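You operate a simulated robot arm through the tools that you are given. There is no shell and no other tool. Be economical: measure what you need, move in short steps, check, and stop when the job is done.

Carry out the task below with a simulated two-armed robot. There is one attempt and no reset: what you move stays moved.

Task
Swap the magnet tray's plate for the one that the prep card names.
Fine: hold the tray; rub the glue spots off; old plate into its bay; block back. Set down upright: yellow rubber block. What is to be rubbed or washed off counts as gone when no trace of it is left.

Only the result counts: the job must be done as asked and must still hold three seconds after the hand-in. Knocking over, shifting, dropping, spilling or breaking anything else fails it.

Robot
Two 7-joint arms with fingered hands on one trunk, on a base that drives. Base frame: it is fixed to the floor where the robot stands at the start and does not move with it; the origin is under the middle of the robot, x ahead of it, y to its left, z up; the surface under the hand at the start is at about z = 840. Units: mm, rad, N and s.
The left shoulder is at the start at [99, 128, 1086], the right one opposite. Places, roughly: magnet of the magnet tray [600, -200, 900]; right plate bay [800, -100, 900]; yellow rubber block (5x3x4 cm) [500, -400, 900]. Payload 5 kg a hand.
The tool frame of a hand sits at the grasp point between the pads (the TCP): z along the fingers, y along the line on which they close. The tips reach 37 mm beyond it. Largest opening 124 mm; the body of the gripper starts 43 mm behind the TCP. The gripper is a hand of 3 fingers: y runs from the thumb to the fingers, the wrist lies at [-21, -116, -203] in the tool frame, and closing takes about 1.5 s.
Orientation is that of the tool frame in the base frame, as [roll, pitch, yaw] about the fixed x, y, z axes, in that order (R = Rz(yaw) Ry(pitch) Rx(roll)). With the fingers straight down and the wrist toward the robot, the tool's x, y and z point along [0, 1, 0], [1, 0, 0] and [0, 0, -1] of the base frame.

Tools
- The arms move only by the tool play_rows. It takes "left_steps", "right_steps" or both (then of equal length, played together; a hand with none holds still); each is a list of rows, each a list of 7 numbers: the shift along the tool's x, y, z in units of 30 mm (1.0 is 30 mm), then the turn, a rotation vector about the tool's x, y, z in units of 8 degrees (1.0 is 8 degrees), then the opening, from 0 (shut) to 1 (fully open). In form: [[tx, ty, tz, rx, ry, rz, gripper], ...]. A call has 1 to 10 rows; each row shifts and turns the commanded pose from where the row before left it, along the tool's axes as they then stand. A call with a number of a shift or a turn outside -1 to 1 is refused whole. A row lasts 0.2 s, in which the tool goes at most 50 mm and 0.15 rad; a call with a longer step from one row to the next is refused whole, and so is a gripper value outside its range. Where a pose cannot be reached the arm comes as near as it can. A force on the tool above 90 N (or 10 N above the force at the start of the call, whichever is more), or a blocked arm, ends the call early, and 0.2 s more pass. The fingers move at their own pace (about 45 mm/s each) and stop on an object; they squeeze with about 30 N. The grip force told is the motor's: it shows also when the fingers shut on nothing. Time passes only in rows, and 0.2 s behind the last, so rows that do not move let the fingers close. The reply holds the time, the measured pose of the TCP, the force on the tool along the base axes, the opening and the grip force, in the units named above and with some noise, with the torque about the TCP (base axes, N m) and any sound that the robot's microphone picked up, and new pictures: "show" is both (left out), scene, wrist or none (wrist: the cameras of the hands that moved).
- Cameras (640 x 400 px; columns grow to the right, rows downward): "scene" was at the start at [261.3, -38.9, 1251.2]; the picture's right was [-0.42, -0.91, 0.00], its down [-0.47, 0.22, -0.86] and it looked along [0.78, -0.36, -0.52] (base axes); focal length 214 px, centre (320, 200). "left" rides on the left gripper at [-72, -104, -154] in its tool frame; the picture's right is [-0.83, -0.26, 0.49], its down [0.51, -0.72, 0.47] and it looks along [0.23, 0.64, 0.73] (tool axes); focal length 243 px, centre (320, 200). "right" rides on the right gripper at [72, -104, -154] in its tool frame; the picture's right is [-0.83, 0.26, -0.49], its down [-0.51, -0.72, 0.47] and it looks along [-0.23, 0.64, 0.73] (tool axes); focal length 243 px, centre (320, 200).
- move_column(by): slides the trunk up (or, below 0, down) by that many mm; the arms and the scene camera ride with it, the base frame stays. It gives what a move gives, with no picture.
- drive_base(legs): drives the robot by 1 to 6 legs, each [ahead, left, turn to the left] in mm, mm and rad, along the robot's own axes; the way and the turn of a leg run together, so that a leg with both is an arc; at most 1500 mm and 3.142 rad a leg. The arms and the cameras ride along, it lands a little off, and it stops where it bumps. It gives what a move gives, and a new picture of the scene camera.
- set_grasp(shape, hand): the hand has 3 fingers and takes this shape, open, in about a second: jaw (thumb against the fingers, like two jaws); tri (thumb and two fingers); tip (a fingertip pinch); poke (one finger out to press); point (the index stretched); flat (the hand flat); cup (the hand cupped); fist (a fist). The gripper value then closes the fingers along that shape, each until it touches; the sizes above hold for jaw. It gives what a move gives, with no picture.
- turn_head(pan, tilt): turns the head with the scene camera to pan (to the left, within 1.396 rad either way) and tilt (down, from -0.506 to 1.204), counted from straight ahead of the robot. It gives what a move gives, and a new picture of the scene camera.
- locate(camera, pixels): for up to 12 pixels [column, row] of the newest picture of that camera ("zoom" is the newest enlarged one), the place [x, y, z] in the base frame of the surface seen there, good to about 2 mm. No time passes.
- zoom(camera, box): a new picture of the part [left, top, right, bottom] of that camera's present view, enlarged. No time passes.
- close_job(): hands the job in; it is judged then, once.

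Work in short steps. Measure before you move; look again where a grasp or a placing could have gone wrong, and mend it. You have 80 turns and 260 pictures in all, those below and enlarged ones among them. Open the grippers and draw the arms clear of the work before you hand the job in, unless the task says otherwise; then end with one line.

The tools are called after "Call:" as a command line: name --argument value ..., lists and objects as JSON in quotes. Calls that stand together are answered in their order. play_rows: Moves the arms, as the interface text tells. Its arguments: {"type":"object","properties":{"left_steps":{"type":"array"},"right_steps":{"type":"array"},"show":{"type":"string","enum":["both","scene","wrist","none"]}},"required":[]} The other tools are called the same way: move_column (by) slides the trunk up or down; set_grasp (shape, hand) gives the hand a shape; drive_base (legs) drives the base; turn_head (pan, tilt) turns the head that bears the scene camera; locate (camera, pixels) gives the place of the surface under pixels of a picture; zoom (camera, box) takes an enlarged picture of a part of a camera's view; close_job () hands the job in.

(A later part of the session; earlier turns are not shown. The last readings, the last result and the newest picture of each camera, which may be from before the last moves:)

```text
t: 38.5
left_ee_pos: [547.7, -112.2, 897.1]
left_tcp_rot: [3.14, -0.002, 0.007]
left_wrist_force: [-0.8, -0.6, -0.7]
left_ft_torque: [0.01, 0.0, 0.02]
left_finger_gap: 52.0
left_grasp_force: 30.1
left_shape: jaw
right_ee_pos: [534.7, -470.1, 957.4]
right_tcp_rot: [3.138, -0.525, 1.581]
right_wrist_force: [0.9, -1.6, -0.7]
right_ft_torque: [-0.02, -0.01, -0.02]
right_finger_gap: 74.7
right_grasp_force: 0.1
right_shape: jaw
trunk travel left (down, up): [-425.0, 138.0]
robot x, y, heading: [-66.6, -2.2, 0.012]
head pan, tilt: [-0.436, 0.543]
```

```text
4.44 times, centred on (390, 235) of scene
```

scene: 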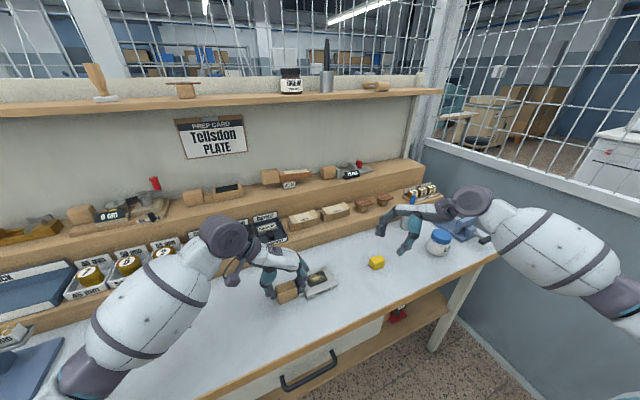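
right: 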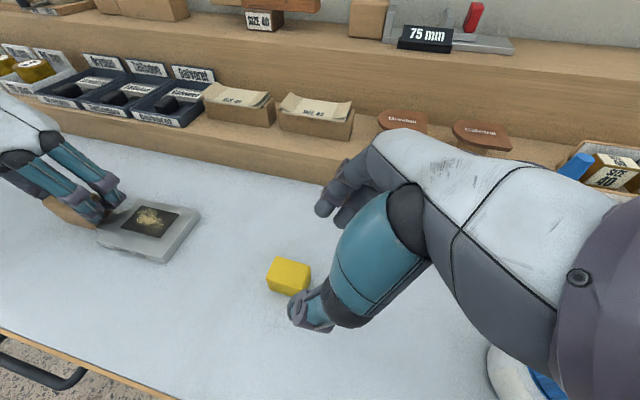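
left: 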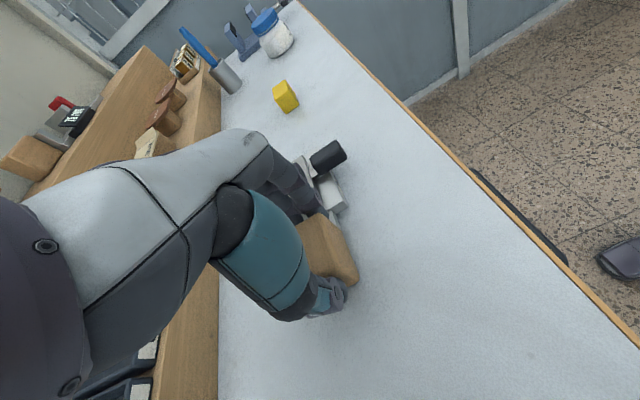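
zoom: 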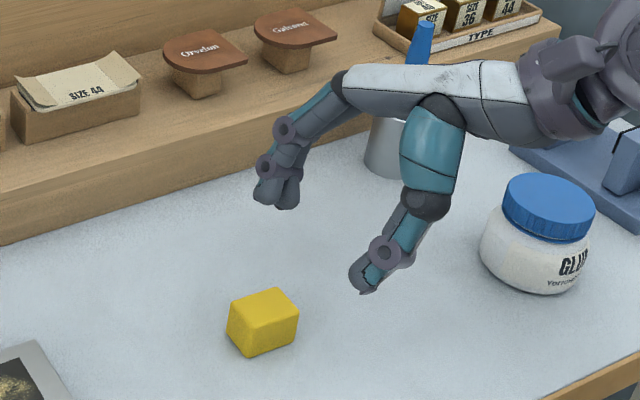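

Line-up looks good, block at (378,262) is ahead of the fingers. I advance 50 mm along the tool.

Call:
play_rows --right_steps '[[0, 0, 0.6, 0, 0, 0, 0.6], [0, 0, 0.6, 0, 0, 0, 0.6], [0, 0, 0.47, 0, 0, 0, 0.6], [0, 0, 0, 0, 0, 0, 0.6]]' --show "wrist"

Call:
zoom --camera "scene" --box '[330, 210, 430, 285]'

```text
t: 39.5
left_ee_pos: [548.0, -111.6, 896.3]
left_tcp_rot: [3.139, -0.004, 0.008]
left_wrist_force: [0.7, 0.1, 0.5]
left_ft_torque: [0.0, -0.03, -0.01]
left_finger_gap: 52.3
left_grasp_force: 30.6
left_shape: jaw
right_ee_pos: [534.4, -443.5, 913.6]
right_tcp_rot: [3.141, -0.526, 1.577]
right_wrist_force: [0.4, -0.3, 0.2]
right_ft_torque: [-0.03, -0.03, 0.01]
right_finger_gap: 74.5
right_grasp_force: 0.0
right_shape: jaw
trunk travel left (down, up): [-425.0, 138.0]
robot x, y, heading: [-68.6, 0.2, 0.009]
head pan, tilt: [-0.436, 0.543]
```

right: 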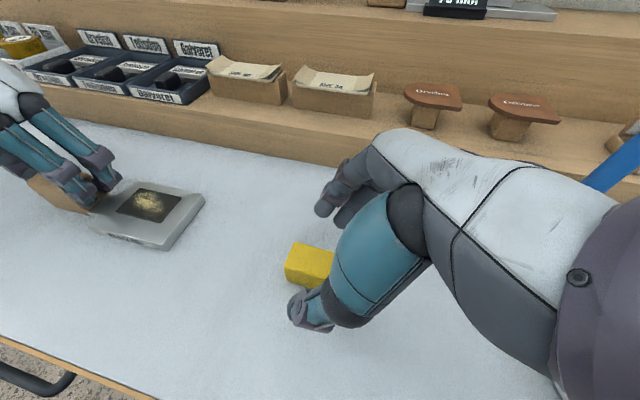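

```text
5.33 times, centred on (380, 248) of scene
```

zoom: 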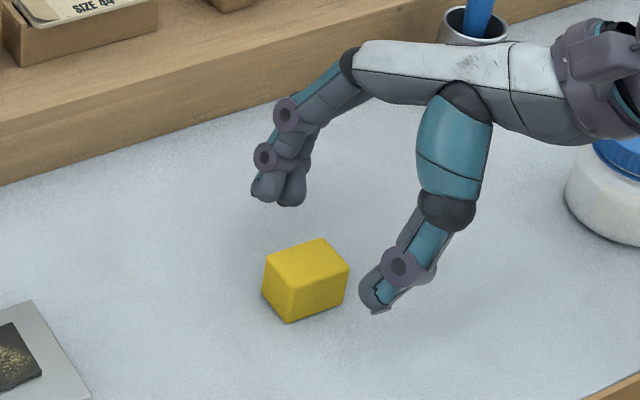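

The fingers straddle the block in x. I advance 25 mm more and close.

Call:
play_rows --right_steps '[[0, 0, 0.45, 0, 0, 0, 0.6], [0, 0, 0.4, 0, 0, 0, 0.6], [0, 0, 0, 0, 0, 0, 0.45], [0, 0, 0, 0, 0, 0, 0.3], [0, 0, 0, 0, 0, 0, 0.15], [0, 0, 0, 0, 0, 0, 0], [0, 0, 0, 0, 0, 0, 0], [0, 0, 0, 0, 0, 0, 0]]' --show "wrist"

Call:
zoom --camera "scene" --box '[330, 210, 430, 285]'

```text
t: 41.4
left_ee_pos: [547.9, -111.9, 897.5]
left_tcp_rot: [3.14, -0.004, 0.007]
left_wrist_force: [0.0, 0.5, 0.2]
left_ft_torque: [0.01, 0.03, 0.03]
left_finger_gap: 52.1
left_grasp_force: 30.2
left_shape: jaw
right_ee_pos: [534.1, -431.6, 893.3]
right_tcp_rot: [3.141, -0.526, 1.578]
right_wrist_force: [0.0, 0.0, 0.6]
right_ft_torque: [0.03, 0.03, -0.04]
right_finger_gap: 25.1
right_grasp_force: 29.9
right_shape: jaw
trunk travel left (down, up): [-425.0, 138.0]
robot x, y, heading: [-71.4, -2.7, 0.011]
head pan, tilt: [-0.436, 0.543]
```

right: 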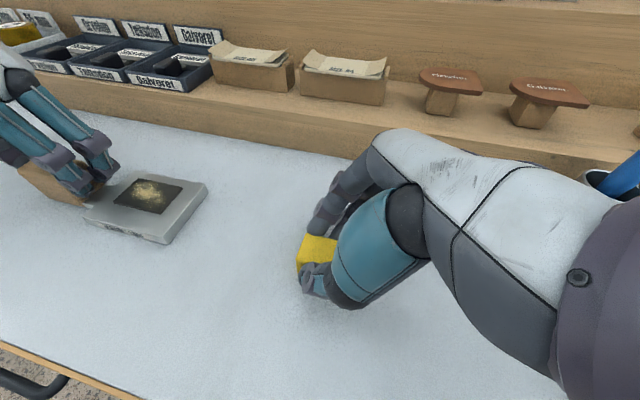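

```text
5.33 times, centred on (380, 248) of scene
```

zoom: 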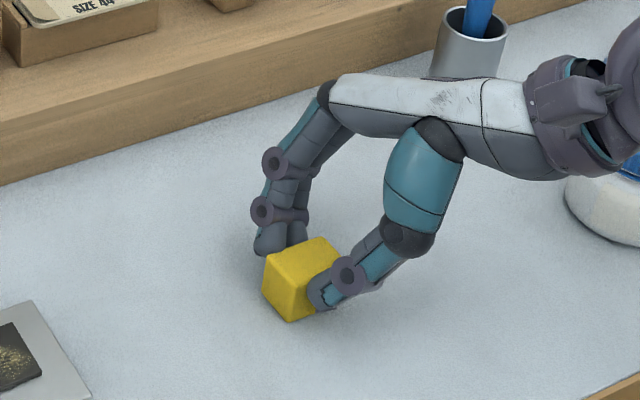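

Block gripped (25 mm, 29.9 N); its home is TCP (534,−431.6,893.3). I lift 60 mm and carry it beside the magnet, staying 30 mm short to check.

Call:
play_rows --right_steps '[[0.33, 0, -0.58, 0, 0, 0, 0], [0.33, 0, -0.58, 0, 0, 0, 0], [0.33, 0, -0.58, 0, 0, 0, 0], [0.85, 0.13, 0.49, 0, 0, 0, 0], [0.85, 0.13, 0.49, 0, 0, 0, 0], [0.85, 0.13, 0.49, 0, 0, 0, 0], [0.85, 0.13, 0.49, 0, 0, 0, 0], [0.85, 0.13, 0.49, 0, 0, 0, 0], [0.85, 0.13, 0.49, 0, 0, 0, 0], [0, 0, 0, 0, 0, 0, 0]]' --show "both"

Call:
zoom --camera "scene" --box '[270, 220, 390, 310]'

Call:
zoom --camera "left" --box '[220, 30, 420, 230]'

```text
t: 43.5
left_ee_pos: [547.9, -109.9, 895.7]
left_tcp_rot: [3.139, -0.004, 0.008]
left_wrist_force: [-0.9, 0.2, -0.7]
left_ft_torque: [0.02, -0.03, -0.02]
left_finger_gap: 51.8
left_grasp_force: 30.2
left_shape: jaw
right_ee_pos: [554.7, -251.6, 948.9]
right_tcp_rot: [3.139, -0.525, 1.579]
right_wrist_force: [0.3, 0.4, -0.4]
right_ft_torque: [0.0, 0.02, 0.02]
right_finger_gap: 25.3
right_grasp_force: 29.6
right_shape: jaw
trunk travel left (down, up): [-425.0, 138.0]
robot x, y, heading: [-69.3, -0.7, 0.013]
head pan, tilt: [-0.436, 0.543]
```

scene: 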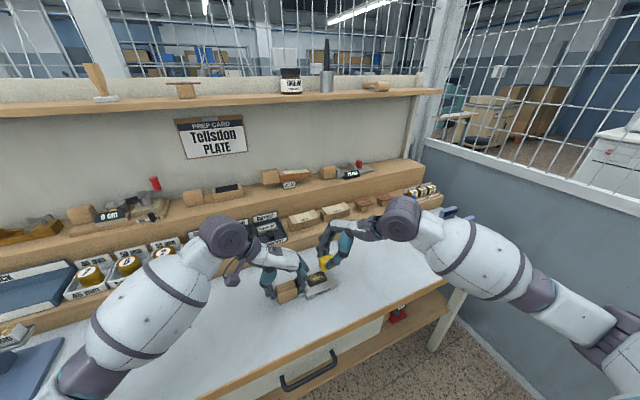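
right: 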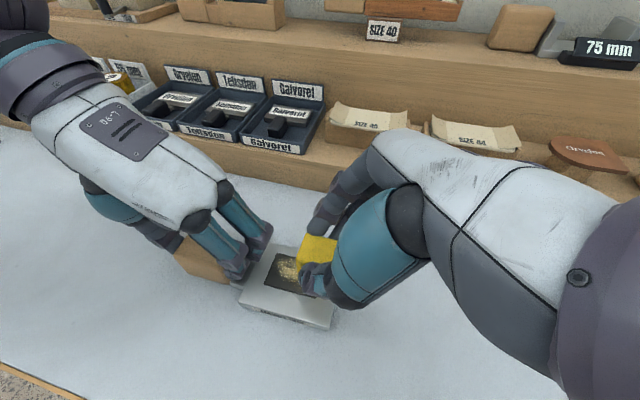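

```text
4.44 times, centred on (330, 265) of scene
```

zoom: 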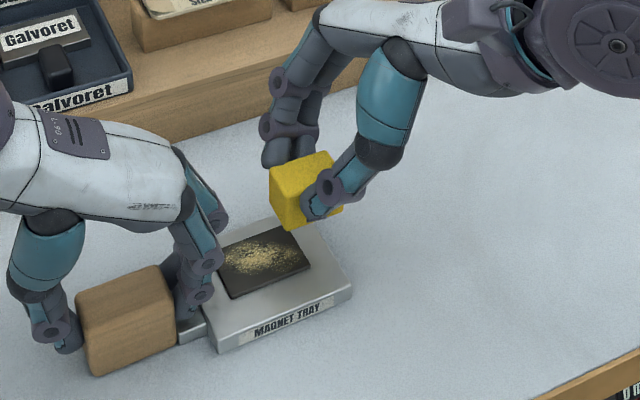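

```text
2.00 times, centred on (320, 130) of left
```

zoom: 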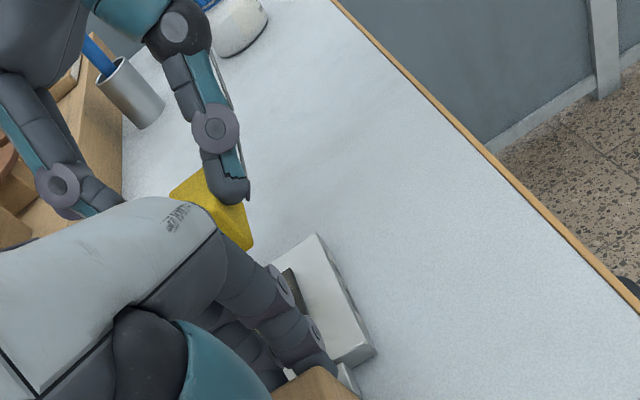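

Clear of the left hand. I lower onto the magnet's right part until light contact.

Call:
play_rows --right_steps '[[0, 0.05, 0.45, 0, 0, 0, 0], [-0.03, 0.05, 0.42, 0, 0, 0, 0], [-0.05, 0, 0.4, 0, 0, 0, 0], [0, 0, 0, 0, 0, 0, 0]]' --show "scene"

Call:
zoom --camera "scene" --box '[270, 220, 390, 310]'

```text
t: 44.5
left_ee_pos: [546.6, -110.5, 897.0]
left_tcp_rot: [3.141, -0.004, 0.008]
left_wrist_force: [-0.2, 0.2, 0.1]
left_ft_torque: [0.01, -0.01, 0.01]
left_finger_gap: 52.3
left_grasp_force: 29.4
left_shape: jaw
right_ee_pos: [557.5, -236.8, 917.8]
right_tcp_rot: [-3.14, -0.526, 1.578]
right_wrist_force: [-0.5, 0.4, 0.6]
right_ft_torque: [-0.01, -0.01, -0.02]
right_finger_gap: 25.2
right_grasp_force: 29.9
right_shape: jaw
trunk travel left (down, up): [-425.0, 138.0]
robot x, y, heading: [-66.1, -2.3, 0.005]
head pan, tilt: [-0.436, 0.543]
```

scene: 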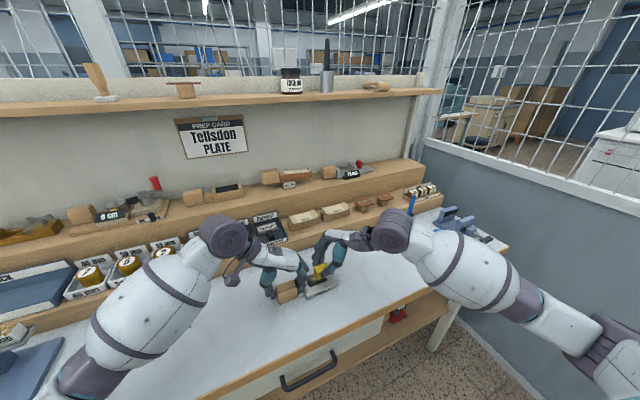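

```text
4.44 times, centred on (330, 265) of scene
```

zoom: 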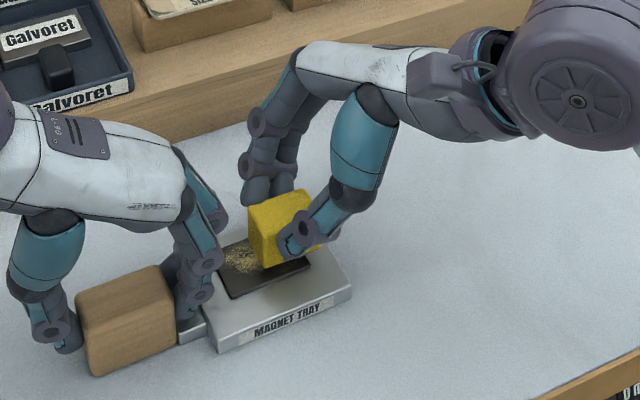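

About 4 mm above contact. I lower in 3 mm steps.

Call:
play_rows --right_steps '[[-0.05, 0, 0.087, 0, 0, 0, 0], [-0.05, 0, 0.087, 0, 0, 0, 0], [0, 0, 0, 0, 0, 0, 0]]' --show "none"

```text
t: 45.4
left_ee_pos: [548.4, -111.2, 897.3]
left_tcp_rot: [3.14, -0.003, 0.008]
left_wrist_force: [-0.5, 0.3, 0.6]
left_ft_torque: [0.0, 0.0, -0.03]
left_finger_gap: 52.1
left_grasp_force: 30.2
left_shape: jaw
right_ee_pos: [558.1, -238.3, 912.5]
right_tcp_rot: [-3.141, -0.525, 1.578]
right_wrist_force: [0.8, -0.3, -0.9]
right_ft_torque: [0.0, 0.02, 0.01]
right_finger_gap: 25.2
right_grasp_force: 30.3
right_shape: jaw
trunk travel left (down, up): [-425.0, 138.0]
robot x, y, heading: [-68.0, 0.5, 0.014]
head pan, tilt: [-0.436, 0.543]
```

Still no contact force; 4 mm more.

Call:
play_rows --right_steps '[[-0.033, 0, 0.058, 0, 0, 0, 0], [-0.033, 0, 0.058, 0, 0, 0, 0], [0, 0, 0, 0, 0, 0, 0]]' --show "none"

Call:
zoom --camera "scene" --box '[290, 240, 370, 300]'

```text
t: 46.1
left_ee_pos: [547.5, -110.1, 896.7]
left_tcp_rot: [3.14, -0.003, 0.007]
left_wrist_force: [1.4, -1.3, -3.5]
left_ft_torque: [0.01, -0.04, 0.04]
left_finger_gap: 52.0
left_grasp_force: 29.9
left_shape: jaw
right_ee_pos: [558.4, -238.5, 910.8]
right_tcp_rot: [3.137, -0.524, 1.578]
right_wrist_force: [-1.8, -0.5, 11.9]
right_ft_torque: [0.16, 0.06, 0.07]
right_finger_gap: 25.2
right_grasp_force: 29.5
right_shape: jaw
trunk travel left (down, up): [-425.0, 138.0]
robot x, y, heading: [-67.4, 2.6, 0.008]
head pan, tilt: [-0.436, 0.543]
```

```text
6.67 times, centred on (330, 270) of scene
```

zoom: 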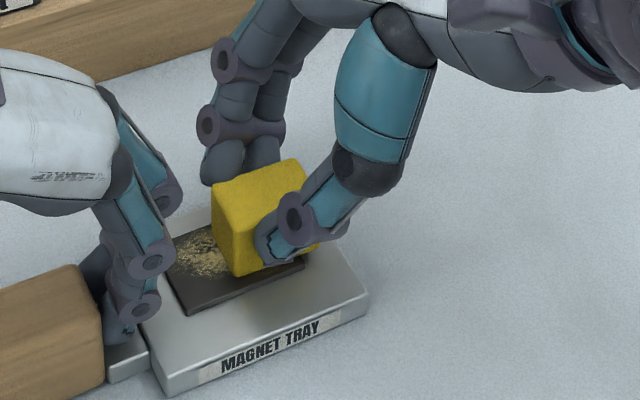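

Light contact, 12 N. I rub in x over the right part, then shift left and rub again.

Call:
play_rows --right_steps '[[0, 0.43, 0, 0, 0, 0, 0], [0, -0.43, 0, 0, 0, 0, 0], [0, -0.43, 0, 0, 0, 0, 0], [0, 0.43, 0, 0, 0, 0, 0], [0.29, 0, 0.167, 0, 0, 0, 0], [0, 0.43, 0, 0, 0, 0, 0], [0, -0.43, 0, 0, 0, 0, 0], [0, -0.43, 0, 0, 0, 0, 0], [0, 0.43, 0, 0, 0, 0, 0], [0.29, 0, 0.167, 0, 0, 0, 0]]' --show "none"

Call:
zoom --camera "scene" --box '[290, 240, 370, 300]'

Call:
zoom --camera "right" --box '[200, 190, 360, 330]'

```text
t: 48.4
left_ee_pos: [547.4, -111.5, 896.6]
left_tcp_rot: [3.137, -0.002, 0.005]
left_wrist_force: [1.5, 6.3, -2.9]
left_ft_torque: [0.12, -0.03, 0.19]
left_finger_gap: 51.4
left_grasp_force: 29.9
left_shape: jaw
right_ee_pos: [558.0, -215.7, 909.9]
right_tcp_rot: [3.139, -0.523, 1.578]
right_wrist_force: [0.7, -6.6, 10.3]
right_ft_torque: [-0.02, -0.03, -0.03]
right_finger_gap: 25.5
right_grasp_force: 29.7
right_shape: jaw
trunk travel left (down, up): [-425.0, 138.0]
robot x, y, heading: [-69.1, -0.8, 0.005]
head pan, tilt: [-0.436, 0.543]
```

```text
6.67 times, centred on (330, 270) of scene
```

zoom: 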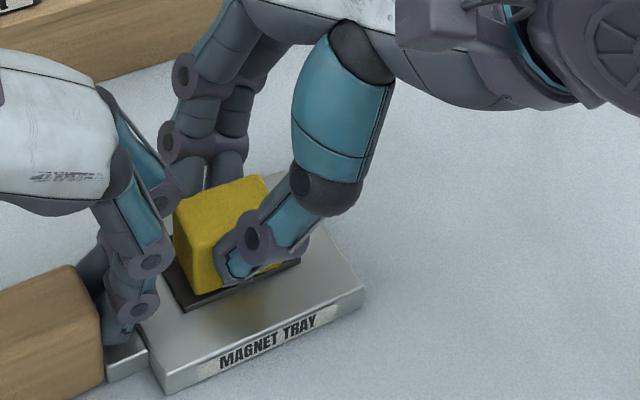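

```text
2.86 times, centred on (280, 260) of right
```

zoom: 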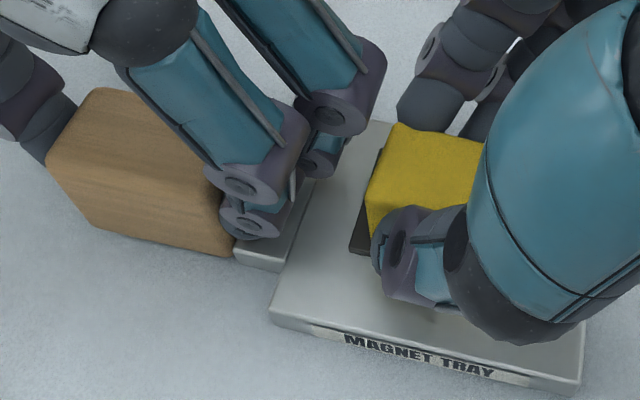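

Working well with ~10 N. I rub at this left position, then circle back to the right to look.

Call:
play_rows --right_steps '[[0, 0.48, 0, 0, 0, 0, 0], [0, -0.48, 0, 0, 0, 0, 0], [0, -0.48, 0, 0, 0, 0, 0], [0, 0.48, 0, 0, 0, 0, 0], [0, 0.48, 0, 0, 0, 0, 0], [0, -0.48, 0, 0, 0, 0, 0], [0, -0.48, 0, 0, 0, 0, 0], [0, 0.48, 0, 0, 0, 0, 0], [-0.43, 0, -0.25, 0, 0, 0, 0], [-0.43, 0, -0.25, 0, 0, 0, 0]]' --show "none"

Call:
play_rows --right_steps '[[0.5, 0, -0.866, 0, 0, 0, 0], [0.3, 0, -0.5, 0, 0, 0, 0], [-0.866, 0, -0.5, 0, 0, 0, 0], [-0.866, 0, -0.5, 0, 0, 0, 0], [0, 0, 0, 0, 0, 0, 0]]' --show "wrist"

Call:
zoom --camera "scene" --box '[290, 240, 370, 300]'

Call:
zoom --camera "right" --box '[200, 190, 360, 330]'

```text
t: 50.5
left_ee_pos: [545.9, -110.0, 897.9]
left_tcp_rot: [3.141, -0.003, 0.007]
left_wrist_force: [1.4, -5.3, -0.9]
left_ft_torque: [-0.17, -0.03, 0.14]
left_finger_gap: 51.7
left_grasp_force: 29.4
left_shape: jaw
right_ee_pos: [557.9, -245.2, 909.2]
right_tcp_rot: [3.137, -0.527, 1.581]
right_wrist_force: [-1.3, 6.4, 13.5]
right_ft_torque: [0.39, -0.1, 0.07]
right_finger_gap: 25.5
right_grasp_force: 29.6
right_shape: jaw
trunk travel left (down, up): [-425.0, 138.0]
robot x, y, heading: [-70.4, -3.3, 0.003]
head pan, tilt: [-0.436, 0.543]
```

```text
t: 51.8
left_ee_pos: [546.6, -111.5, 896.6]
left_tcp_rot: [3.14, -0.004, 0.006]
left_wrist_force: [0.3, 0.2, 1.3]
left_ft_torque: [-0.13, 0.01, -0.02]
left_finger_gap: 51.6
left_grasp_force: 30.3
left_shape: jaw
right_ee_pos: [560.3, -304.2, 956.2]
right_tcp_rot: [3.141, -0.526, 1.577]
right_wrist_force: [-0.4, 0.6, -1.1]
right_ft_torque: [0.01, 0.0, 0.01]
right_finger_gap: 25.1
right_grasp_force: 30.1
right_shape: jaw
trunk travel left (down, up): [-425.0, 138.0]
robot x, y, heading: [-70.9, 2.1, 0.008]
head pan, tilt: [-0.436, 0.543]
```

right: 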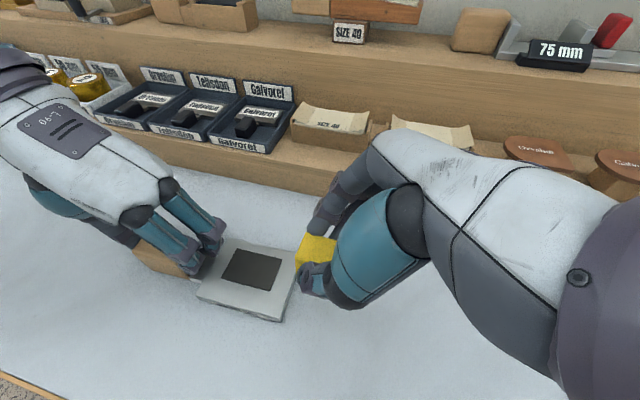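

```text
6.67 times, centred on (330, 270) of scene
```

zoom: 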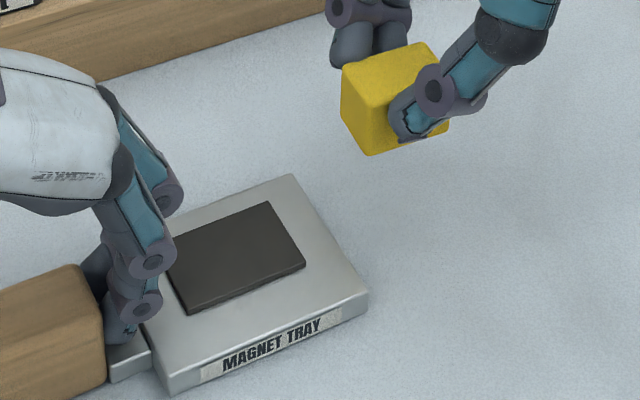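

```text
2.86 times, centred on (280, 260) of right
```

zoom: 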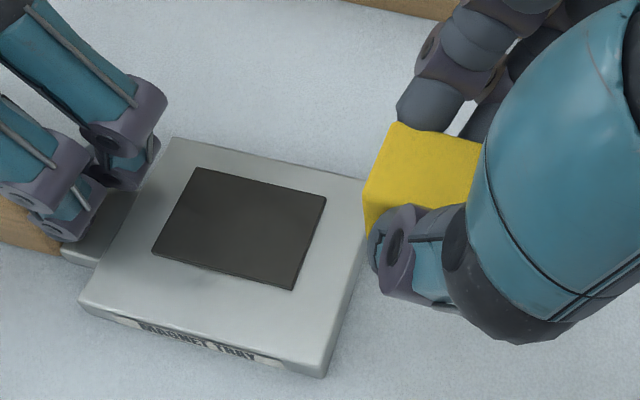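

The magnet looks clean. I zoom tighter to check for faint traces and measure magnet and tray corners.

Call:
zoom --camera "right" --box '[215, 240, 295, 300]'

Call:
locate --camera "zoom" --pixels '[[165, 70], [425, 130], [360, 320], [60, 245], [245, 190], [100, 10], [500, 85], [430, 390]]'

Call:
zoom --camera "scene" --box '[306, 262, 340, 290]'

```text
6.67 times, centred on (255, 270) of right
```

zoom: 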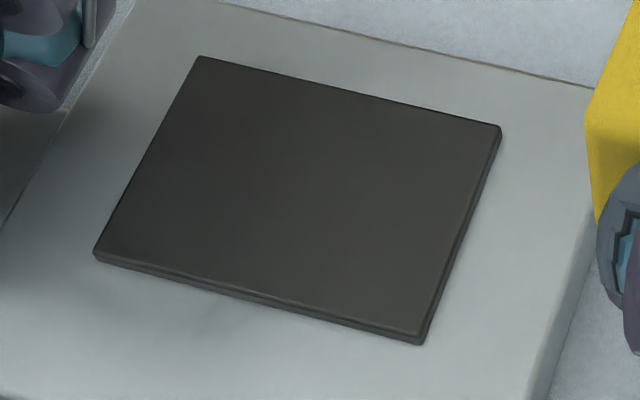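

```text
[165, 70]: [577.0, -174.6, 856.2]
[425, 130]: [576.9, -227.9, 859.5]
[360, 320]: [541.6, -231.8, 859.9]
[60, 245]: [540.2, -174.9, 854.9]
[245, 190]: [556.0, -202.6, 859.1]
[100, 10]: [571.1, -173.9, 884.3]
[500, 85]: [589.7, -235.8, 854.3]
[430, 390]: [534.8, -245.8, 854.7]
```

```text
14.29 times, centred on (323, 276) of scene
```

zoom: 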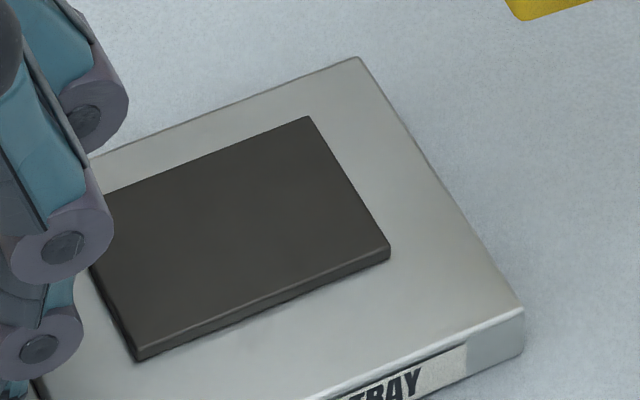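

No trace left. Now the block goes back home: move over (534,−431) and lower most of the way.

Call:
play_rows --right_steps '[[-0.92, -0.22, -0.53, 0, 0, 0, 0], [-0.92, -0.22, -0.53, 0, 0, 0, 0], [-0.92, -0.22, -0.53, 0, 0, 0, 0], [-0.92, -0.22, -0.53, 0, 0, 0, 0], [-0.3, 0, 0.52, 0, 0, 0, 0], [-0.3, 0, 0.52, 0, 0, 0, 0], [-0.27, 0, 0.47, 0, 0, 0, 0], [0, 0, 0, 0, 0, 0, 0]]' --show "wrist"

Call:
zoom --camera "scene" --box '[330, 210, 430, 285]'

```text
t: 53.5
left_ee_pos: [546.5, -110.4, 896.4]
left_tcp_rot: [3.14, -0.003, 0.008]
left_wrist_force: [-0.5, 0.5, 0.0]
left_ft_torque: [-0.09, -0.01, 0.01]
left_finger_gap: 52.0
left_grasp_force: 29.9
left_shape: jaw
right_ee_pos: [534.8, -434.8, 903.8]
right_tcp_rot: [-3.14, -0.526, 1.578]
right_wrist_force: [0.3, -0.2, -1.2]
right_ft_torque: [0.0, 0.0, -0.01]
right_finger_gap: 25.3
right_grasp_force: 30.2
right_shape: jaw
trunk travel left (down, up): [-425.0, 138.0]
robot x, y, heading: [-67.6, -3.3, 0.006]
head pan, tilt: [-0.436, 0.543]
```

right: 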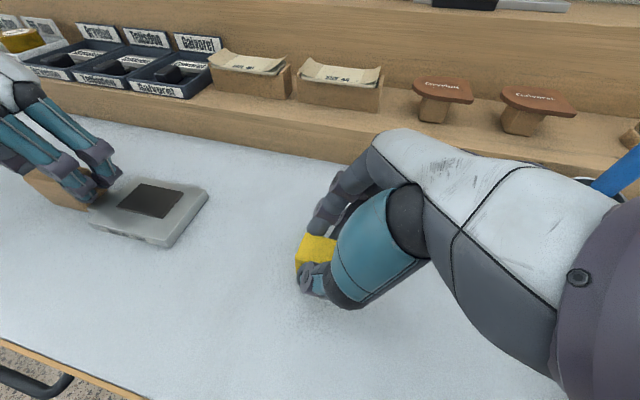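

```text
5.33 times, centred on (380, 248) of scene
```

zoom: 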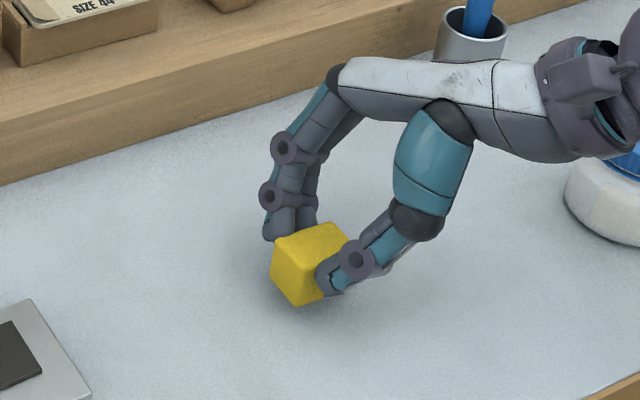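

10 mm above home; I lower onto the table gently.

Call:
play_rows --right_steps '[[0, 0, 0.12, 0, 0, 0, 0], [-0.04, 0, 0.11, 0, 0, 0, 0], [-0.04, 0, 0.09, 0, 0, 0, 0], [0, 0, 0, 0, 0, 0, 0]]' --show "none"

Call:
zoom --camera "scene" --box '[330, 210, 430, 285]'

```text
t: 54.5
left_ee_pos: [547.6, -110.4, 897.4]
left_tcp_rot: [3.14, -0.003, 0.008]
left_wrist_force: [0.1, 0.3, 0.2]
left_ft_torque: [-0.06, -0.02, -0.02]
left_finger_gap: 51.7
left_grasp_force: 29.9
left_shape: jaw
right_ee_pos: [535.3, -431.7, 895.9]
right_tcp_rot: [3.141, -0.524, 1.578]
right_wrist_force: [-0.4, 0.2, -1.6]
right_ft_torque: [0.02, 0.01, -0.03]
right_finger_gap: 25.5
right_grasp_force: 29.9
right_shape: jaw
trunk travel left (down, up): [-425.0, 138.0]
robot x, y, heading: [-68.3, -3.0, 0.009]
head pan, tilt: [-0.436, 0.543]
```

```text
5.33 times, centred on (380, 248) of scene
```

zoom: 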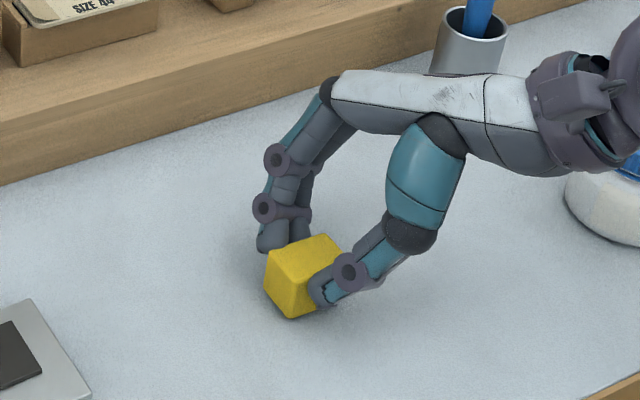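

Still ~2–4 mm above; I lower two small steps to touch.

Call:
play_rows --right_steps '[[-0.04, 0, 0.06, 0, 0, 0, 0], [-0.04, 0, 0.06, 0, 0, 0, 0], [0, 0, 0, 0, 0, 0, 0]]' --show "none"

```text
t: 55.4
left_ee_pos: [547.8, -110.5, 897.7]
left_tcp_rot: [3.139, -0.004, 0.005]
left_wrist_force: [-0.5, -0.8, -0.5]
left_ft_torque: [-0.11, -0.04, 0.03]
left_finger_gap: 51.6
left_grasp_force: 29.7
left_shape: jaw
right_ee_pos: [534.7, -433.1, 891.1]
right_tcp_rot: [3.139, -0.526, 1.579]
right_wrist_force: [-0.2, 0.6, 2.7]
right_ft_torque: [0.03, -0.01, 0.0]
right_finger_gap: 25.3
right_grasp_force: 30.1
right_shape: jaw
trunk travel left (down, up): [-425.0, 138.0]
robot x, y, heading: [-64.8, -0.3, 0.013]
head pan, tilt: [-0.436, 0.543]
```

Contact with the table (2.7 N). I open the fingers and check that the block stands.

Call:
play_rows --right_steps '[[0, 0, 0, 0, 0, 0, 0.3], [0, 0, 0, 0, 0, 0, 0.4], [0, 0, 0, 0, 0, 0, 0.5], [0, 0, 0, 0, 0, 0, 0.6], [0, 0, -0.5, 0, 0, 0, 0.6], [0, 0, -0.9, 0, 0, 0, 0.6], [0, 0, -0.9, 0, 0, 0, 0.6], [0, 0, -0.9, 0, 0, 0, 0.6]]' --show "wrist"

Call:
zoom --camera "scene" --box '[330, 210, 430, 285]'

Call:
locate --camera "zoom" --pixels '[[268, 258], [310, 240], [340, 268], [298, 280], [300, 260], [290, 316]]'

```text
t: 57.1
left_ee_pos: [548.5, -110.3, 898.0]
left_tcp_rot: [3.139, -0.006, 0.006]
left_wrist_force: [-0.3, 0.9, 0.4]
left_ft_torque: [-0.09, 0.02, 0.0]
left_finger_gap: 51.4
left_grasp_force: 29.6
left_shape: jaw
right_ee_pos: [533.2, -478.9, 974.3]
right_tcp_rot: [3.14, -0.525, 1.58]
right_wrist_force: [0.0, 0.9, -0.1]
right_ft_torque: [0.02, 0.05, 0.02]
right_finger_gap: 74.2
right_grasp_force: 0.1
right_shape: jaw
trunk travel left (down, up): [-425.0, 138.0]
robot x, y, heading: [-69.1, -2.3, 0.007]
head pan, tilt: [-0.436, 0.543]
```

right: 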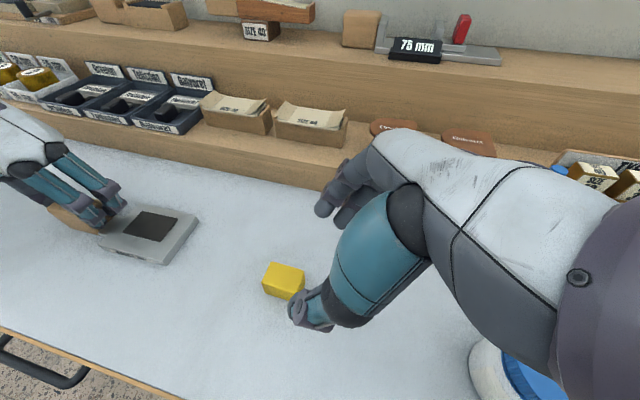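

```text
5.33 times, centred on (380, 248) of scene
```

zoom: 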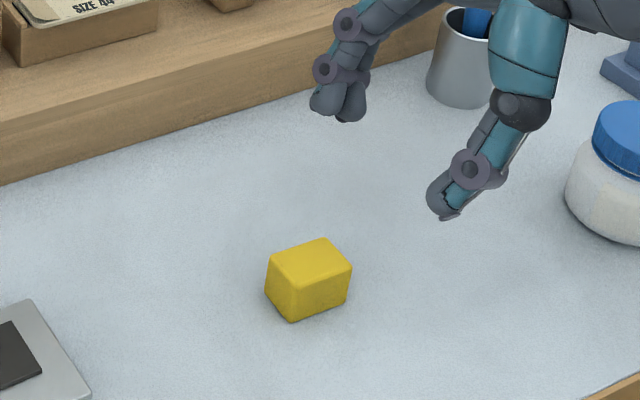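

```text
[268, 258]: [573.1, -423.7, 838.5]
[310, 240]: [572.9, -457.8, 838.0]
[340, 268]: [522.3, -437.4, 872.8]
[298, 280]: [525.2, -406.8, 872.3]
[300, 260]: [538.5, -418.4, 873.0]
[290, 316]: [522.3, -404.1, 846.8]
```

The block stands upright in place. Now I release the tray and raise the left hand; the right rises and starts turning to the vertical tip-grasp pose.

Call:
set_grasp --hand "right" --shape "tip"

Call:
play_rows --left_steps '[[0, 0, 0, 0, 0, 0, 0.5], [0, 0, 0, 0, 0, 0, 0.55], [0, 0, 0, 0, 0, 0, 0.6], [0, 0, 0, 0, 0, 0, 0.6], [0, 0, -0.4, 0, 0, 0, 0.6], [0, 0, -0.9, 0, 0, 0, 0.6], [0, 0, -0.9, 0, 0, 0, 0.6], [0, 0, -0.9, 0, 0, 0, 0.6], [0, 0, -0.9, 0, 0, 0, 0.6], [0, 0, -0.9, 0, 0, 0, 0.6]]' --right_steps '[[0.4, 0, -0.7, 0, 0, 0, 0.5], [0.4, 0, -0.7, 0, 0, 0, 0.5], [0.4, 0, -0.7, 0, 0, 0, 0.5], [0, 0, 0, 0.245, -0.245, -0.914, 0.5], [0, 0, 0, 0.245, -0.245, -0.914, 0.5], [0, 0, 0, 0.245, -0.245, -0.914, 0.5], [0, 0, 0, 0.245, -0.245, -0.914, 0.5], [0, 0, 0, 0.245, -0.245, -0.914, 0.5], [0, 0, 0, 0.245, -0.245, -0.914, 0.5], [0, 0, 0, 0.245, -0.245, -0.914, 0.5]]' --show "scene"

```text
t: 58.0
left_ee_pos: [547.9, -110.5, 896.6]
left_tcp_rot: [3.139, -0.003, 0.006]
left_wrist_force: [0.3, 0.3, -0.4]
left_ft_torque: [-0.12, 0.01, 0.0]
left_finger_gap: 51.9
left_grasp_force: 29.8
left_shape: jaw
right_ee_pos: [532.1, -479.2, 973.6]
right_tcp_rot: [-3.141, -0.525, 1.578]
right_wrist_force: [0.3, -0.2, 0.1]
right_ft_torque: [0.0, 0.0, -0.01]
right_finger_gap: 123.7
right_grasp_force: 0.1
right_shape: tip
trunk travel left (down, up): [-425.0, 138.0]
robot x, y, heading: [-69.4, 0.3, 0.01]
head pan, tilt: [-0.436, 0.543]
```

```text
t: 60.2
left_ee_pos: [548.9, -113.0, 1042.9]
left_tcp_rot: [3.139, -0.003, 0.009]
left_wrist_force: [-0.1, -0.3, -0.3]
left_ft_torque: [-0.01, 0.02, 0.02]
left_finger_gap: 74.4
left_grasp_force: 0.1
left_shape: jaw
right_ee_pos: [533.6, -479.7, 1045.5]
right_tcp_rot: [3.033, -0.211, 2.521]
right_wrist_force: [-0.7, -0.8, -0.1]
right_ft_torque: [0.01, 0.02, -0.01]
right_finger_gap: 62.5
right_grasp_force: 0.1
right_shape: tip
trunk travel left (down, up): [-425.0, 138.0]
robot x, y, heading: [-67.5, -1.4, 0.01]
head pan, tilt: [-0.436, 0.543]
```

scene: 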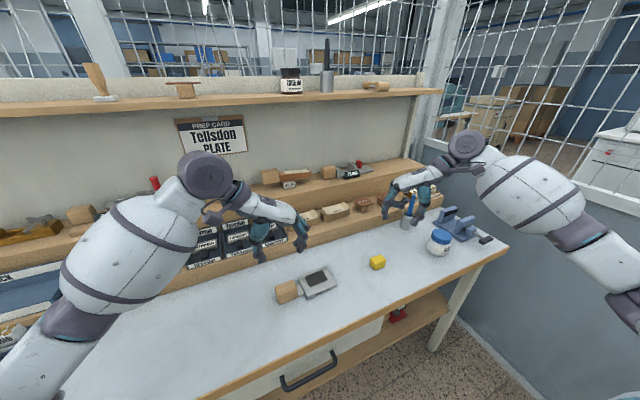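

Tray stayed. I send the left arm away to the left and continue the right's turn and travel toward the Tellsdon bay.

Call:
play_rows --left_steps '[[-0.1, -0.95, -0.2, 0, 0, 0, 0.6], [-0.1, -0.95, -0.2, 0, 0, 0, 0.6], [-0.1, -0.95, -0.2, 0, 0, 0, 0.6], [-0.1, -0.95, -0.2, 0, 0, 0, 0.6], [-0.1, -0.95, -0.2, 0, 0, 0, 0.6], [-0.1, -0.95, -0.2, 0, 0, 0, 0.6], [-0.1, -0.95, -0.2, 0, 0, 0, 0.6], [-0.1, -0.95, -0.2, 0, 0, 0, 0.6], [-0.1, -0.95, -0.2, 0, 0, 0, 0.6]]' --right_steps '[[0, 0, 0, 0.245, -0.245, -0.914, 0.4], [0, 0, 0, 0.245, -0.245, -0.914, 0.4], [0, 0, 0, 0.245, -0.245, -0.914, 0.4], [0, 0, 0, 0.245, -0.245, -0.914, 0.4], [0, 0, 0, 0.245, -0.245, -0.914, 0.4], [-0.9, 0.95, 0, 0, 0, 0, 0.4], [-0.9, 0.95, 0, 0, 0, 0, 0.4], [-0.9, 0.95, 0, 0, 0, 0, 0.4], [-0.9, 0.95, 0, 0, 0, 0, 0.4]]' --show "both"

```text
t: 62.2
left_ee_pos: [519.3, 150.3, 1094.0]
left_tcp_rot: [3.137, -0.002, 0.006]
left_wrist_force: [0.7, 0.7, 0.5]
left_ft_torque: [0.0, 0.02, 0.01]
left_finger_gap: 74.1
left_grasp_force: 0.0
left_shape: jaw
right_ee_pos: [643.9, -364.0, 1044.3]
right_tcp_rot: [-3.141, -0.001, -3.137]
right_wrist_force: [-0.4, 0.5, -0.5]
right_ft_torque: [-0.05, 0.0, 0.0]
right_finger_gap: 50.0
right_grasp_force: 0.0
right_shape: tip
trunk travel left (down, up): [-425.0, 138.0]
robot x, y, heading: [-69.5, -2.3, 0.01]
head pan, tilt: [-0.436, 0.543]
```

scene: 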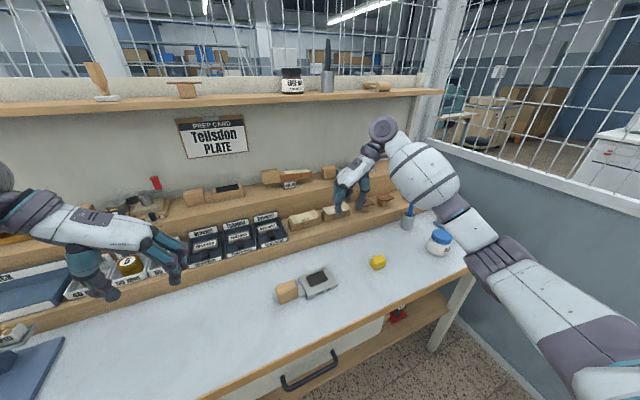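
right: 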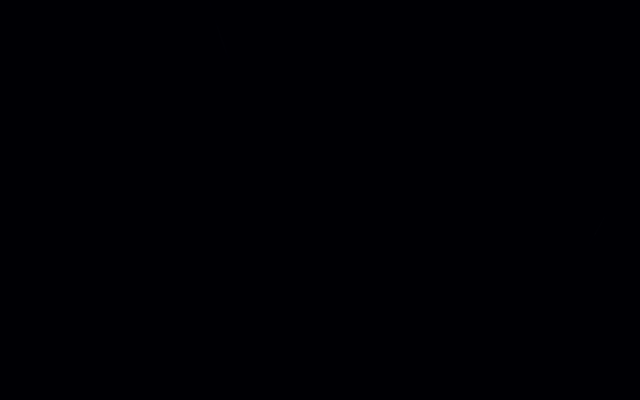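
left: 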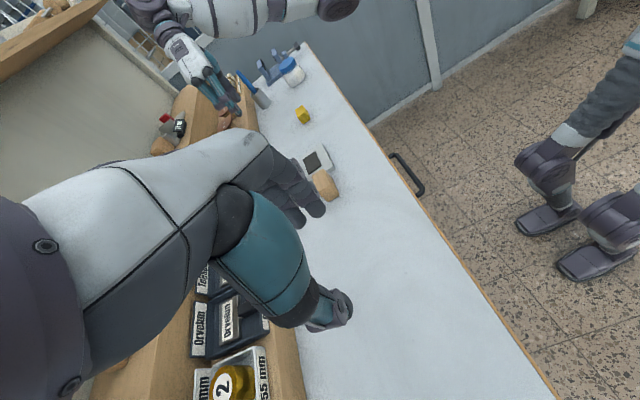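

The right camera is covered by its own forearm in this pose, so I rely on the scene view. I re-measure the Tellsdon plate now that it is unobstructed.

Call:
zoom --camera "scene" --box '[206, 205, 296, 270]'

Call:
locate --camera "zoom" --pixels '[[245, 245], [218, 235], [240, 222], [250, 255], [225, 262], [250, 275], [165, 215], [285, 185], [165, 320], [320, 285], [455, 215], [235, 270]]'

```text
6.15 times, centred on (251, 238) of scene
```

zoom: 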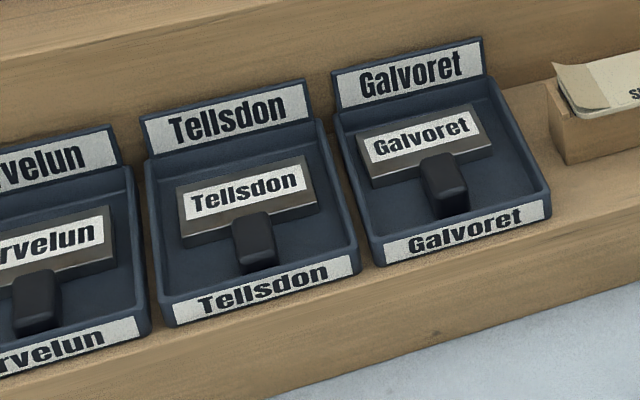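

```text
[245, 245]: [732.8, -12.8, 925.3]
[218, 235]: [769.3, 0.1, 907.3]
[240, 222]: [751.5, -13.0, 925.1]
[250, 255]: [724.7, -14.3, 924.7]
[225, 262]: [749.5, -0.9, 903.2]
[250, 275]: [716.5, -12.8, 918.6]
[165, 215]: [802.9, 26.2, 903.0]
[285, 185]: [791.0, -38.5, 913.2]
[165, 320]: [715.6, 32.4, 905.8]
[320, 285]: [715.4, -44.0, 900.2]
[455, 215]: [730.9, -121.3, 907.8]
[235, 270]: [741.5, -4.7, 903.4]
```

Tellsdon knob centre ≈(740,−18), top 925. I move the right hand over it.

Call:
play_rows --right_steps '[[-0.32, 0.95, 0, 0, 0, 0, 0.4], [-0.32, 0.95, 0, 0, 0, 0, 0.4], [-0.32, 0.95, 0, 0, 0, 0, 0.4], [-0.32, 0.95, 0, 0, 0, 0, 0.4], [-0.32, 0.95, 0, 0, 0, 0, 0.4], [-0.32, 0.95, 0, 0, 0, 0, 0.4], [-0.32, 0.95, 0, 0, 0, 0, 0.4], [-0.32, 0.95, 0, 0, 0, 0, 0.4], [-0.32, 0.95, 0, 0, 0, 0, 0.4], [-0.32, 0.95, 0, 0, 0, 0, 0.4]]' --show "both"

```text
t: 64.5
left_ee_pos: [518.6, 149.3, 1094.7]
left_tcp_rot: [3.139, -0.004, 0.007]
left_wrist_force: [-0.5, 0.4, 0.3]
left_ft_torque: [-0.04, 0.02, -0.01]
left_finger_gap: 74.0
left_grasp_force: 0.1
left_shape: jaw
right_ee_pos: [736.3, -77.2, 1047.9]
right_tcp_rot: [-3.141, 0.001, -3.135]
right_wrist_force: [0.4, 0.8, 0.0]
right_ft_torque: [0.01, 0.01, 0.03]
right_finger_gap: 50.3
right_grasp_force: 0.0
right_shape: tip
trunk travel left (down, up): [-425.0, 138.0]
robot x, y, heading: [-66.5, 4.7, 0.004]
head pan, tilt: [-0.436, 0.543]
```

scene: 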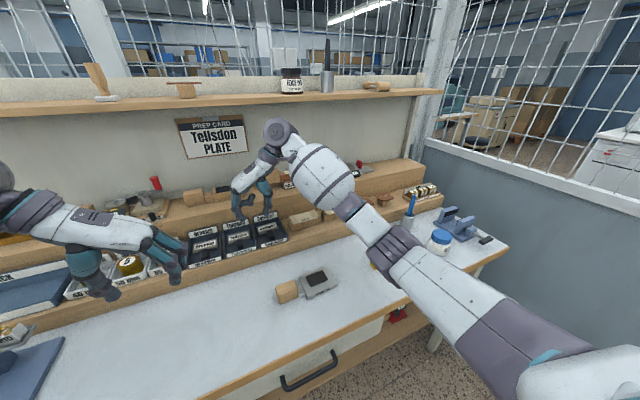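
right: 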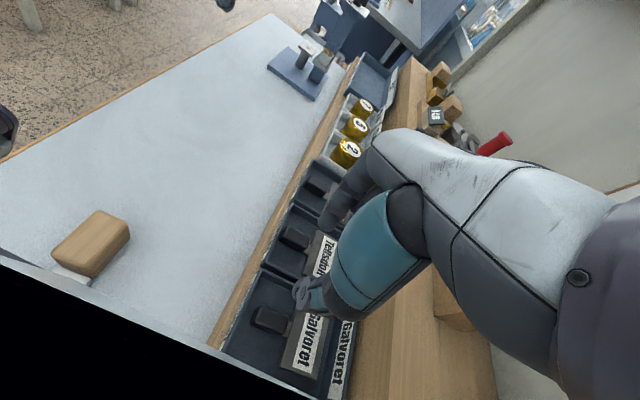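

Right is at (736,−77,1048). I move the remaining 59 mm left and lower to z≈1000.

Call:
play_rows --right_steps '[[-0.06, 0.98, 0.1, 0, 0, 0, 0.35], [-0.06, 0.98, 0.5, 0, 0, 0, 0.35], [0, 0, 0.9, 0, 0, 0, 0.35], [0, 0, 0, 0, 0, 0, 0.35]]' --show "both"

Call:
zoom --camera "scene" --box '[200, 180, 300, 270]'

Call:
zoom --camera "right" --box '[200, 140, 400, 340]'

```text
t: 65.5
left_ee_pos: [518.2, 148.7, 1095.3]
left_tcp_rot: [3.141, -0.003, 0.007]
left_wrist_force: [0.9, 0.1, 0.6]
left_ft_torque: [0.02, 0.0, 0.0]
left_finger_gap: 73.8
left_grasp_force: 0.1
left_shape: jaw
right_ee_pos: [738.2, -18.8, 1005.7]
right_tcp_rot: [3.141, 0.001, -3.136]
right_wrist_force: [-0.5, 0.8, 0.8]
right_ft_torque: [-0.02, 0.0, -0.03]
right_finger_gap: 43.9
right_grasp_force: 0.1
right_shape: tip
trunk travel left (down, up): [-425.0, 138.0]
robot x, y, heading: [-68.9, -2.4, 0.01]
head pan, tilt: [-0.436, 0.543]
```

scene: 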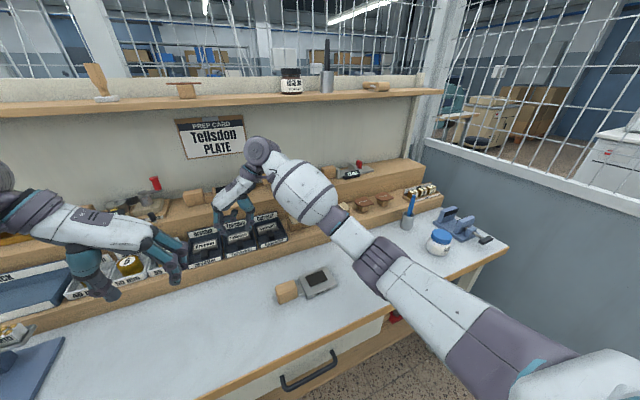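
right: 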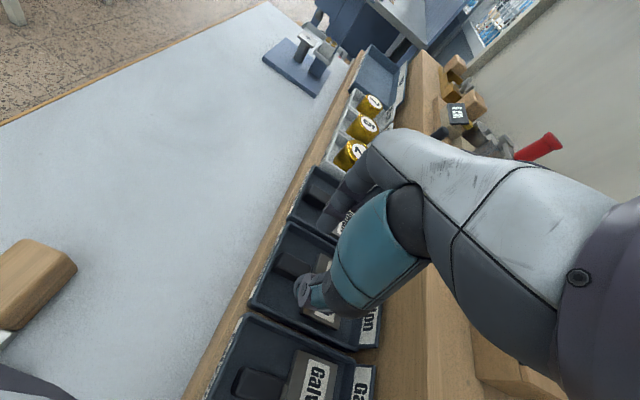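

```text
4.44 times, centred on (250, 225) of scene
```

zoom: 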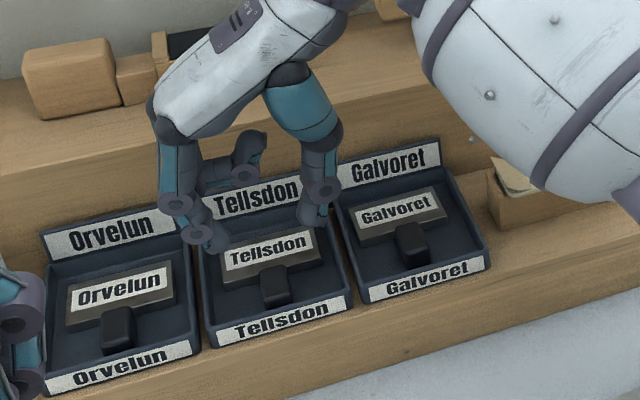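

```text
2.00 times, centred on (300, 240) of right
```

zoom: 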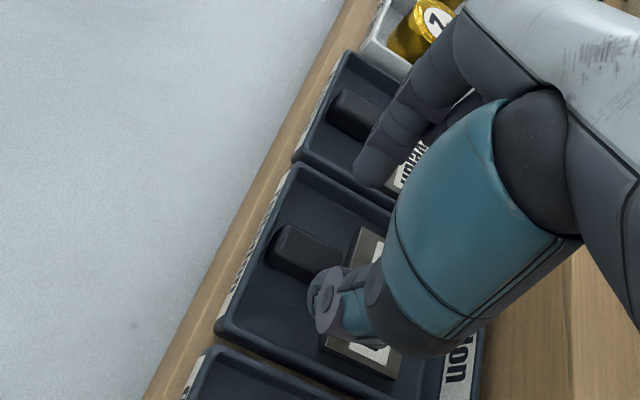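

Aligned over the knob. I lower to z≈950.

Call:
play_rows --right_steps '[[-0.05, 0.03, 0.7, 0, 0, 0, 0.35], [0, 0, 0.7, 0, 0, 0, 0.35], [0, 0, 0.45, 0, 0, 0, 0.35], [0, 0, 0, 0, 0, 0, 0.35]]' --show "none"

Call:
zoom --camera "scene" --box '[206, 195, 286, 255]'

Call:
zoom --camera "right" --box '[220, 190, 380, 330]'

```text
t: 66.5
left_ee_pos: [517.7, 147.4, 1096.2]
left_tcp_rot: [-3.141, -0.003, 0.007]
left_wrist_force: [0.6, 0.7, -0.4]
left_ft_torque: [0.01, -0.01, 0.01]
left_finger_gap: 74.0
left_grasp_force: 0.0
left_shape: jaw
right_ee_pos: [740.4, -19.4, 947.0]
right_tcp_rot: [3.141, 0.0, -3.135]
right_wrist_force: [-0.7, 0.7, 0.5]
right_ft_torque: [0.03, 0.0, 0.0]
right_finger_gap: 43.6
right_grasp_force: 0.1
right_shape: tip
trunk travel left (down, up): [-425.0, 138.0]
robot x, y, heading: [-67.4, -2.8, 0.008]
head pan, tilt: [-0.436, 0.543]
```

```text
6.67 times, centred on (246, 225) of scene
```

zoom: 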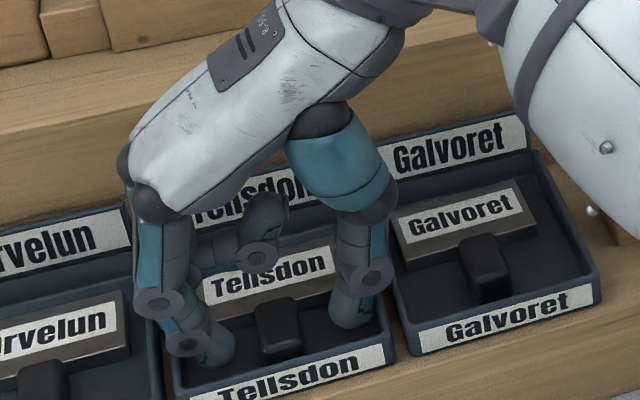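

```text
2.86 times, centred on (300, 260) of right
```

zoom: 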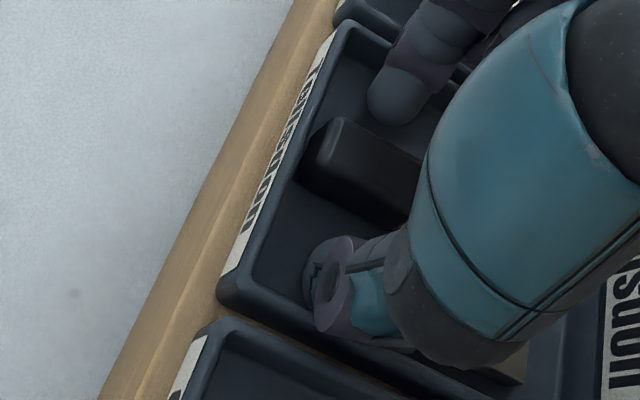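

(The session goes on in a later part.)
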